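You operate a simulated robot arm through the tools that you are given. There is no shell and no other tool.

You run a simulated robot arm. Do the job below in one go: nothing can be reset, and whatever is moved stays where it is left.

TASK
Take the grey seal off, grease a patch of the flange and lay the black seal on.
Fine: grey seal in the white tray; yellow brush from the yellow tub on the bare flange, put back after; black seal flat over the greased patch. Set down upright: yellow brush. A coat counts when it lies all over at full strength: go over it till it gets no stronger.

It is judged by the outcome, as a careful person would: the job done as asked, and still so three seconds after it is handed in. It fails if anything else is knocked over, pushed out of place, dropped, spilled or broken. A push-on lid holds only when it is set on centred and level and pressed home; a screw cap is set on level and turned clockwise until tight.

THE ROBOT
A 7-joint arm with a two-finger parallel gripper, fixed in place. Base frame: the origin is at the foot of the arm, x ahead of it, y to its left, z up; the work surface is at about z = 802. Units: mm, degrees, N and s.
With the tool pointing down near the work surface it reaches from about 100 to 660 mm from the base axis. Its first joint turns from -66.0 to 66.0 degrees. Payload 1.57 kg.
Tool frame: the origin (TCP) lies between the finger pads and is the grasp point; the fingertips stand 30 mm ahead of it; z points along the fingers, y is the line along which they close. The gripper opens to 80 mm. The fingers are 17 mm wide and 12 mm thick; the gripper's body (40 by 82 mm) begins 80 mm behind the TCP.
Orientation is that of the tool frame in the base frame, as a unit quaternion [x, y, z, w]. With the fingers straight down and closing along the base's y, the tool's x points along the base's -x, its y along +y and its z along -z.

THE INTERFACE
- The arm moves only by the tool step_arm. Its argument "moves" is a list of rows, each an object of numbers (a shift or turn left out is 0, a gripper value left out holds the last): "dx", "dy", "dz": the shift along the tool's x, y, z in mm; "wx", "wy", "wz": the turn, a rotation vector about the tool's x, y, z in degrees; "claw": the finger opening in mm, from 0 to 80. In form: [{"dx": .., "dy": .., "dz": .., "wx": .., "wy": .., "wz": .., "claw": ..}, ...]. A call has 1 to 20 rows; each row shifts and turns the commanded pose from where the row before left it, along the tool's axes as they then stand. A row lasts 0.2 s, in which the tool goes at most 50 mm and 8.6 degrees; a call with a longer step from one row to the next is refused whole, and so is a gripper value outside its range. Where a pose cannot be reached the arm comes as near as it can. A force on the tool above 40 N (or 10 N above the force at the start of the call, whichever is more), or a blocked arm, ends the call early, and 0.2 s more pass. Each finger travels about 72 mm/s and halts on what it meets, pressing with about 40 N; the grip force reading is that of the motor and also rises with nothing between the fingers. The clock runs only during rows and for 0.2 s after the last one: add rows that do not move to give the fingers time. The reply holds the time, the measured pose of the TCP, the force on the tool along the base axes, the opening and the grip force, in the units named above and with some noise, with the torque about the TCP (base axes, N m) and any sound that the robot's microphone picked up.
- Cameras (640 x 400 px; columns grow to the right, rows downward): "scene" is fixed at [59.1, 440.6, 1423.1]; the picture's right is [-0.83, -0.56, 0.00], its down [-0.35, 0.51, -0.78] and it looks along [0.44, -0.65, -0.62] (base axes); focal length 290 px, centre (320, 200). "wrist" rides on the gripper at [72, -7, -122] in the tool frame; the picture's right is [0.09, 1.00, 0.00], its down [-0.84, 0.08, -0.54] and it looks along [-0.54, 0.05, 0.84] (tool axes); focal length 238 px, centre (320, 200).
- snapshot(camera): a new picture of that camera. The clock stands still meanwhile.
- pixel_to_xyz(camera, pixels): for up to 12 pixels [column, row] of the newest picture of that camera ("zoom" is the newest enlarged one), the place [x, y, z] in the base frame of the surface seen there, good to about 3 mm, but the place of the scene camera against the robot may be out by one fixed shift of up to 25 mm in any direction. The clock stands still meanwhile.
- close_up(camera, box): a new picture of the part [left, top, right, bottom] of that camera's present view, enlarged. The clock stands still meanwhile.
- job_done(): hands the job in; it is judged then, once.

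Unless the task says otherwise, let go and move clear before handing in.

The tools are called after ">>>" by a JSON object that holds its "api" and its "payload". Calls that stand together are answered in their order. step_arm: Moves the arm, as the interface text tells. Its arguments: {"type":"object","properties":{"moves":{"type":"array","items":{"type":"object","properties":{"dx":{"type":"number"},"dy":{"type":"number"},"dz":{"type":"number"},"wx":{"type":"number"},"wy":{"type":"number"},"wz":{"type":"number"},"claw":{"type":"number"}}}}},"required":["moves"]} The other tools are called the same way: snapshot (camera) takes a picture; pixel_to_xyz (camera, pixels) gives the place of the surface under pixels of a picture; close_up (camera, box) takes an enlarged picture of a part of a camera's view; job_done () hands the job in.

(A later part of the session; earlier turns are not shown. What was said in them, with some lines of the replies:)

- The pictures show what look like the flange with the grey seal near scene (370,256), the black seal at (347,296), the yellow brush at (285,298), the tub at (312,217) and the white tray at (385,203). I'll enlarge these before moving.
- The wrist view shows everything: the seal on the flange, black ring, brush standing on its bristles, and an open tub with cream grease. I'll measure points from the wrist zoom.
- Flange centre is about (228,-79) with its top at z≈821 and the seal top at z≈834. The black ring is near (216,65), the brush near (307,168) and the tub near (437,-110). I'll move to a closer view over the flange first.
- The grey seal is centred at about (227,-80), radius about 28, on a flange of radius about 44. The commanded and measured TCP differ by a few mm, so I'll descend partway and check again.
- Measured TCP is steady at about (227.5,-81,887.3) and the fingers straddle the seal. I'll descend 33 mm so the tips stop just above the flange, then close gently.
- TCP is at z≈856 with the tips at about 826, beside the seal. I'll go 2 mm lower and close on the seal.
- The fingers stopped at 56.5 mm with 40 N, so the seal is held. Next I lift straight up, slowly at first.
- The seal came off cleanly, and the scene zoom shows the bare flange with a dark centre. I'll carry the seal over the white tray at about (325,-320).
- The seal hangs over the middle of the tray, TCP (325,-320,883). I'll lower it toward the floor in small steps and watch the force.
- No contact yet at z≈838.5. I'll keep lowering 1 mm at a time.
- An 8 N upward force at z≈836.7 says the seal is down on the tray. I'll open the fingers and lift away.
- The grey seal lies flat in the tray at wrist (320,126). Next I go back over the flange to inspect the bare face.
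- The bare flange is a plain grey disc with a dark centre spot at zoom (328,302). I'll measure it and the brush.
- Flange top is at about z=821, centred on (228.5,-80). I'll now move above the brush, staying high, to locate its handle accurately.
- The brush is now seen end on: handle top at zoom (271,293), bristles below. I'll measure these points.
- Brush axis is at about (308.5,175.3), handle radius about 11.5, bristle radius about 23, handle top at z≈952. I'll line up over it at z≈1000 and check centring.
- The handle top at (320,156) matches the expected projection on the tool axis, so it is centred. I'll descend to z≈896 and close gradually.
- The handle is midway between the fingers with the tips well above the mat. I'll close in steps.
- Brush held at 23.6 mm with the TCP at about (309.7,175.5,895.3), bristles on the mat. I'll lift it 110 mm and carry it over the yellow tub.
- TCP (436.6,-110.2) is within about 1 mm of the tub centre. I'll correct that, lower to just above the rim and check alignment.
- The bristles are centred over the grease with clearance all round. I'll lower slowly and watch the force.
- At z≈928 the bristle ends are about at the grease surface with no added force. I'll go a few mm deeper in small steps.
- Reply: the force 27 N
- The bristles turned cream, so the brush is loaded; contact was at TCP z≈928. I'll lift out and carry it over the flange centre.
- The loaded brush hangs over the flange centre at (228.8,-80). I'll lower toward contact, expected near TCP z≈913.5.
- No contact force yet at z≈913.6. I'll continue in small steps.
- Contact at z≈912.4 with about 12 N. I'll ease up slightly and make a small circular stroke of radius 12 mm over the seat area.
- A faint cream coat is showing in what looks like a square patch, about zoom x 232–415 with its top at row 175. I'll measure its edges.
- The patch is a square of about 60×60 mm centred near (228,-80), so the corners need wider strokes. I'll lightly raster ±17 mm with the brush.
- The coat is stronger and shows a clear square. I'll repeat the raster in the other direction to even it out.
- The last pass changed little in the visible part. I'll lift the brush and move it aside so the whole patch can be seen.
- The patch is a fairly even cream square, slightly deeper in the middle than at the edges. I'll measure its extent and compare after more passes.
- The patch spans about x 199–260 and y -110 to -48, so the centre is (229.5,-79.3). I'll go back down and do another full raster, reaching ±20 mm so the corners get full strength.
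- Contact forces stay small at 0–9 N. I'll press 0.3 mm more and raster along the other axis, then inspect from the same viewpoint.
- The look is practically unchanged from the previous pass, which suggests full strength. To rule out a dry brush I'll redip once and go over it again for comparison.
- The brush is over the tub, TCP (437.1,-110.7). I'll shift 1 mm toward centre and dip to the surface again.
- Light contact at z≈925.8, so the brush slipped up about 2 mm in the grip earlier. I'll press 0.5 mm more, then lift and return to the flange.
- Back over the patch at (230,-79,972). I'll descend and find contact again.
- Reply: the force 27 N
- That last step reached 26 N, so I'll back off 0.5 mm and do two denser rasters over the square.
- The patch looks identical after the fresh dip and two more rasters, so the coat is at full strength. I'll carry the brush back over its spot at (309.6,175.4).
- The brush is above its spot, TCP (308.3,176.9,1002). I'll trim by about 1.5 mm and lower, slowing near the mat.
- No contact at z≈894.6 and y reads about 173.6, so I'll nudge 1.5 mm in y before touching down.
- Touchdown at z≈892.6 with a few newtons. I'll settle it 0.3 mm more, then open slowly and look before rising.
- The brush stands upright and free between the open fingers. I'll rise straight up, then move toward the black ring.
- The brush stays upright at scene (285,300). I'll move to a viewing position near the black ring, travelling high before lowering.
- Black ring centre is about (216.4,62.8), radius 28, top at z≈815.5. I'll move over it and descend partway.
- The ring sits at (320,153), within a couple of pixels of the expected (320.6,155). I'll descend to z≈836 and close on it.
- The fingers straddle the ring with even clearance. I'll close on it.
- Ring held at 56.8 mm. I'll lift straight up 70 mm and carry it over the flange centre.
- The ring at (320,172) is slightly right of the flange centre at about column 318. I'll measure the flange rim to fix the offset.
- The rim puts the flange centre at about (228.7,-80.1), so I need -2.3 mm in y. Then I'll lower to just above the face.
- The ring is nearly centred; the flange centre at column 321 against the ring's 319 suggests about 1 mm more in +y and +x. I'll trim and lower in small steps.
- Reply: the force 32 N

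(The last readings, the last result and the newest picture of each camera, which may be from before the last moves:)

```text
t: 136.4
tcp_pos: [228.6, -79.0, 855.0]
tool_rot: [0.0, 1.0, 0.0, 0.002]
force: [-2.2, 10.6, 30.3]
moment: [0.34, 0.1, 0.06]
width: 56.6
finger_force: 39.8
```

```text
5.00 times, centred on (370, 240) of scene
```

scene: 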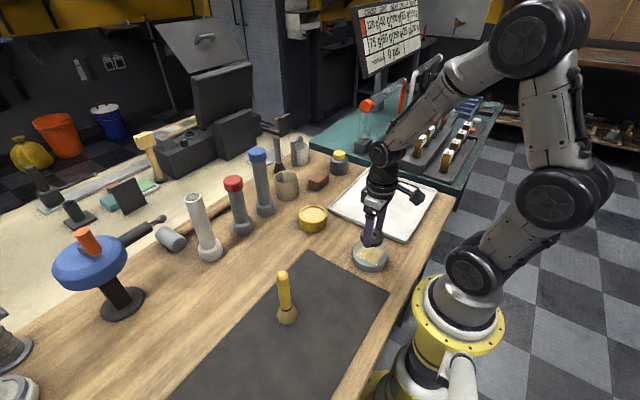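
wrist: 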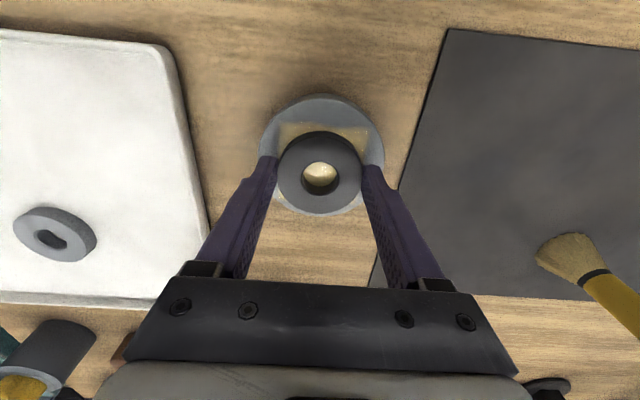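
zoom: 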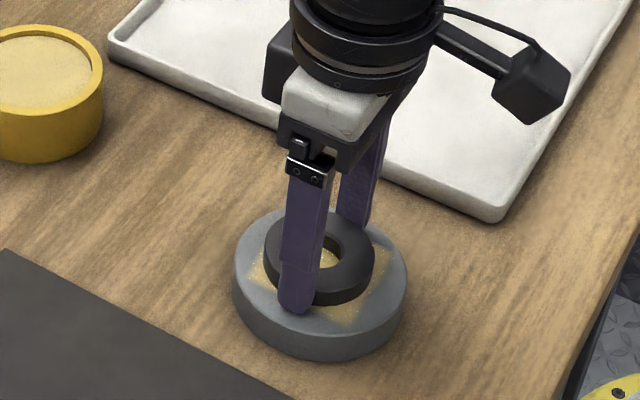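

Firm contact of 30 N at z≈855: the ring is on the greased face. I'll relieve 0.5 mm, open the fingers and rise.

>>> {"api": "step_arm", "payload": {"moves": [{"dz": -0.5}, {}, {"claw": 58}, {"claw": 62}, {"claw": 70}, {"claw": 78}, {}, {"dz": -10}, {"dz": -25}, {"dz": -30}, {"dz": -30}, {}]}}

>>> {"api": "step_arm", "payload": {"moves": [{"dx": -15, "dz": -15}, {"dx": -15, "dz": -15}, {}, {}]}}

>>> {"api": "snapshot", "payload": {"camera": "wrist"}}

>>> {"api": "snapshot", "payload": {"camera": "scene"}}

>>> {"api": "close_up", "payload": {"camera": "scene", "box": [330, 200, 410, 280]}}

>>> {"api": "close_up", "payload": {"camera": "wrist", "box": [240, 20, 400, 120]}}

```text
t: 139.0
tcp_pos: [227.4, -81.0, 948.3]
tool_rot: [0.0, 1.0, 0.0, 0.001]
force: [-0.6, -0.6, 0.4]
moment: [-0.02, 0.0, 0.01]
width: 78.0
finger_force: 0.1
```

```text
t: 140.0
tcp_pos: [258.3, -81.1, 979.6]
tool_rot: [0.0, 1.0, 0.0, 0.001]
force: [-0.6, 0.6, 0.1]
moment: [0.04, -0.02, -0.01]
width: 78.0
finger_force: 0.0
```

```text
taken
```

wrist: 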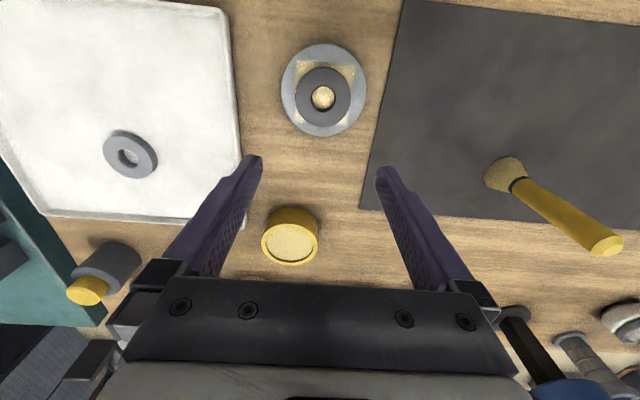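

```text
taken
```

scene: 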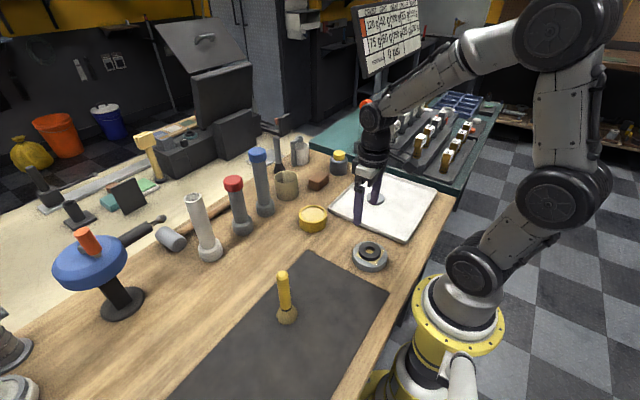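

```text
5.00 times, centred on (370, 240) of scene
```

zoom: 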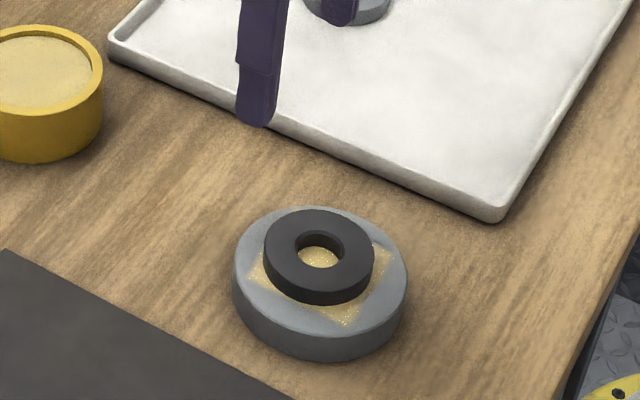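

```text
4.00 times, centred on (320, 70) of wrist
```

zoom: 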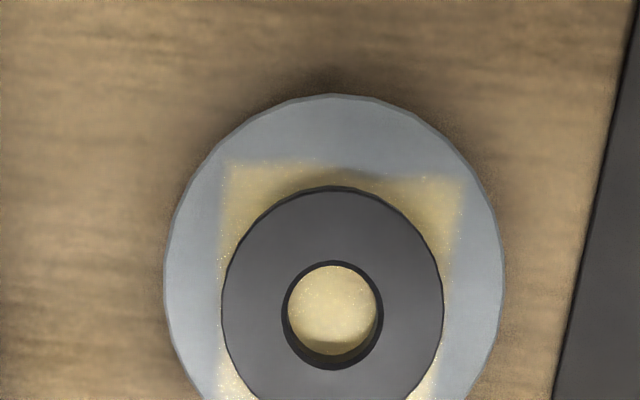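

>>> {"api": "pixel_to_xyz", "payload": {"camera": "zoom", "pixels": [[228, 300], [438, 300], [332, 192], [270, 240], [395, 240], [250, 360], [415, 360], [332, 390], [332, 315], [168, 280], [500, 280], [332, 100]]}}

>>> {"api": "close_up", "payload": {"camera": "scene", "box": [250, 250, 330, 340]}}

```text
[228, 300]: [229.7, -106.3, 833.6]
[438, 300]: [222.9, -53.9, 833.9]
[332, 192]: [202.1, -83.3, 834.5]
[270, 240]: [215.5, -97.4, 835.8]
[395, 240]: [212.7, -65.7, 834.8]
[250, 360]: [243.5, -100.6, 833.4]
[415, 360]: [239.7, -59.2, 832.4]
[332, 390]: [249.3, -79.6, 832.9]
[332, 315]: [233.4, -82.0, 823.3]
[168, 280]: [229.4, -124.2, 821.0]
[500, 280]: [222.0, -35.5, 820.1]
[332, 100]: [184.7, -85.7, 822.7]
```

```text
4.44 times, centred on (290, 295) of scene
```

zoom: 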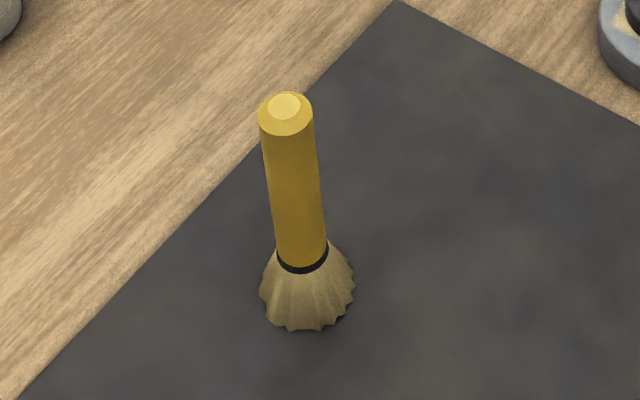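

The black ring lies flat at z≈834, centred at about (229,-80) over the greased patch; the brush stands upright and the grey seal is in the tray. I'll raise the arm clear and wait a moment before handing in.

>>> {"api": "step_arm", "payload": {"moves": [{"dz": -40}, {"dz": -40}, {"dz": -40}, {"dz": -40}, {}, {}, {}, {}, {}]}}

>>> {"api": "snapshot", "payload": {"camera": "scene"}}

>>> {"api": "snapshot", "payload": {"camera": "wrist"}}

```text
t: 142.0
tcp_pos: [257.3, -81.3, 1142.3]
tool_rot: [0.0, 1.0, 0.001, 0.001]
force: [0.3, 0.8, 0.5]
moment: [0.01, -0.02, 0.01]
width: 77.7
finger_force: 0.0
```

```text
taken
```

scene: 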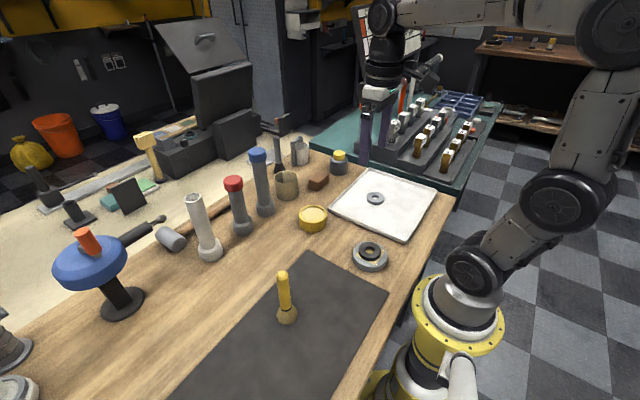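

```text
taken
```

wrist: 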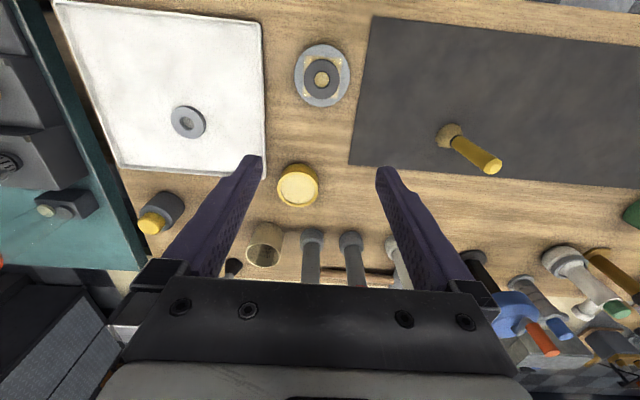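

Both pictures show the finished state: grey seal in the tray at scene (375,198), black seal on the flange at (370,252), brush upright at (286,300), and nothing else disturbed. The arm is clear, so I'm handing in.

>>> {"api": "job_done", "payload": {}}

```text
The job is handed in.
```

The job is handed in, and the last pictures showed everything in place with the arm clear.

- **Grey seal:** it lies flat in the white tray.
- **Grease:** I coated the square patch on the bare flange with the yellow brush. After a second dip and two more passes it looked no stronger, so I took that as full strength.
- **Yellow brush:** it stands upright on the mat where it was picked up, with grease still on its bristles.
- **Black seal:** it sits flat over the greased patch, centred on the flange to within a millimetre or two.

Nothing else looked disturbed.
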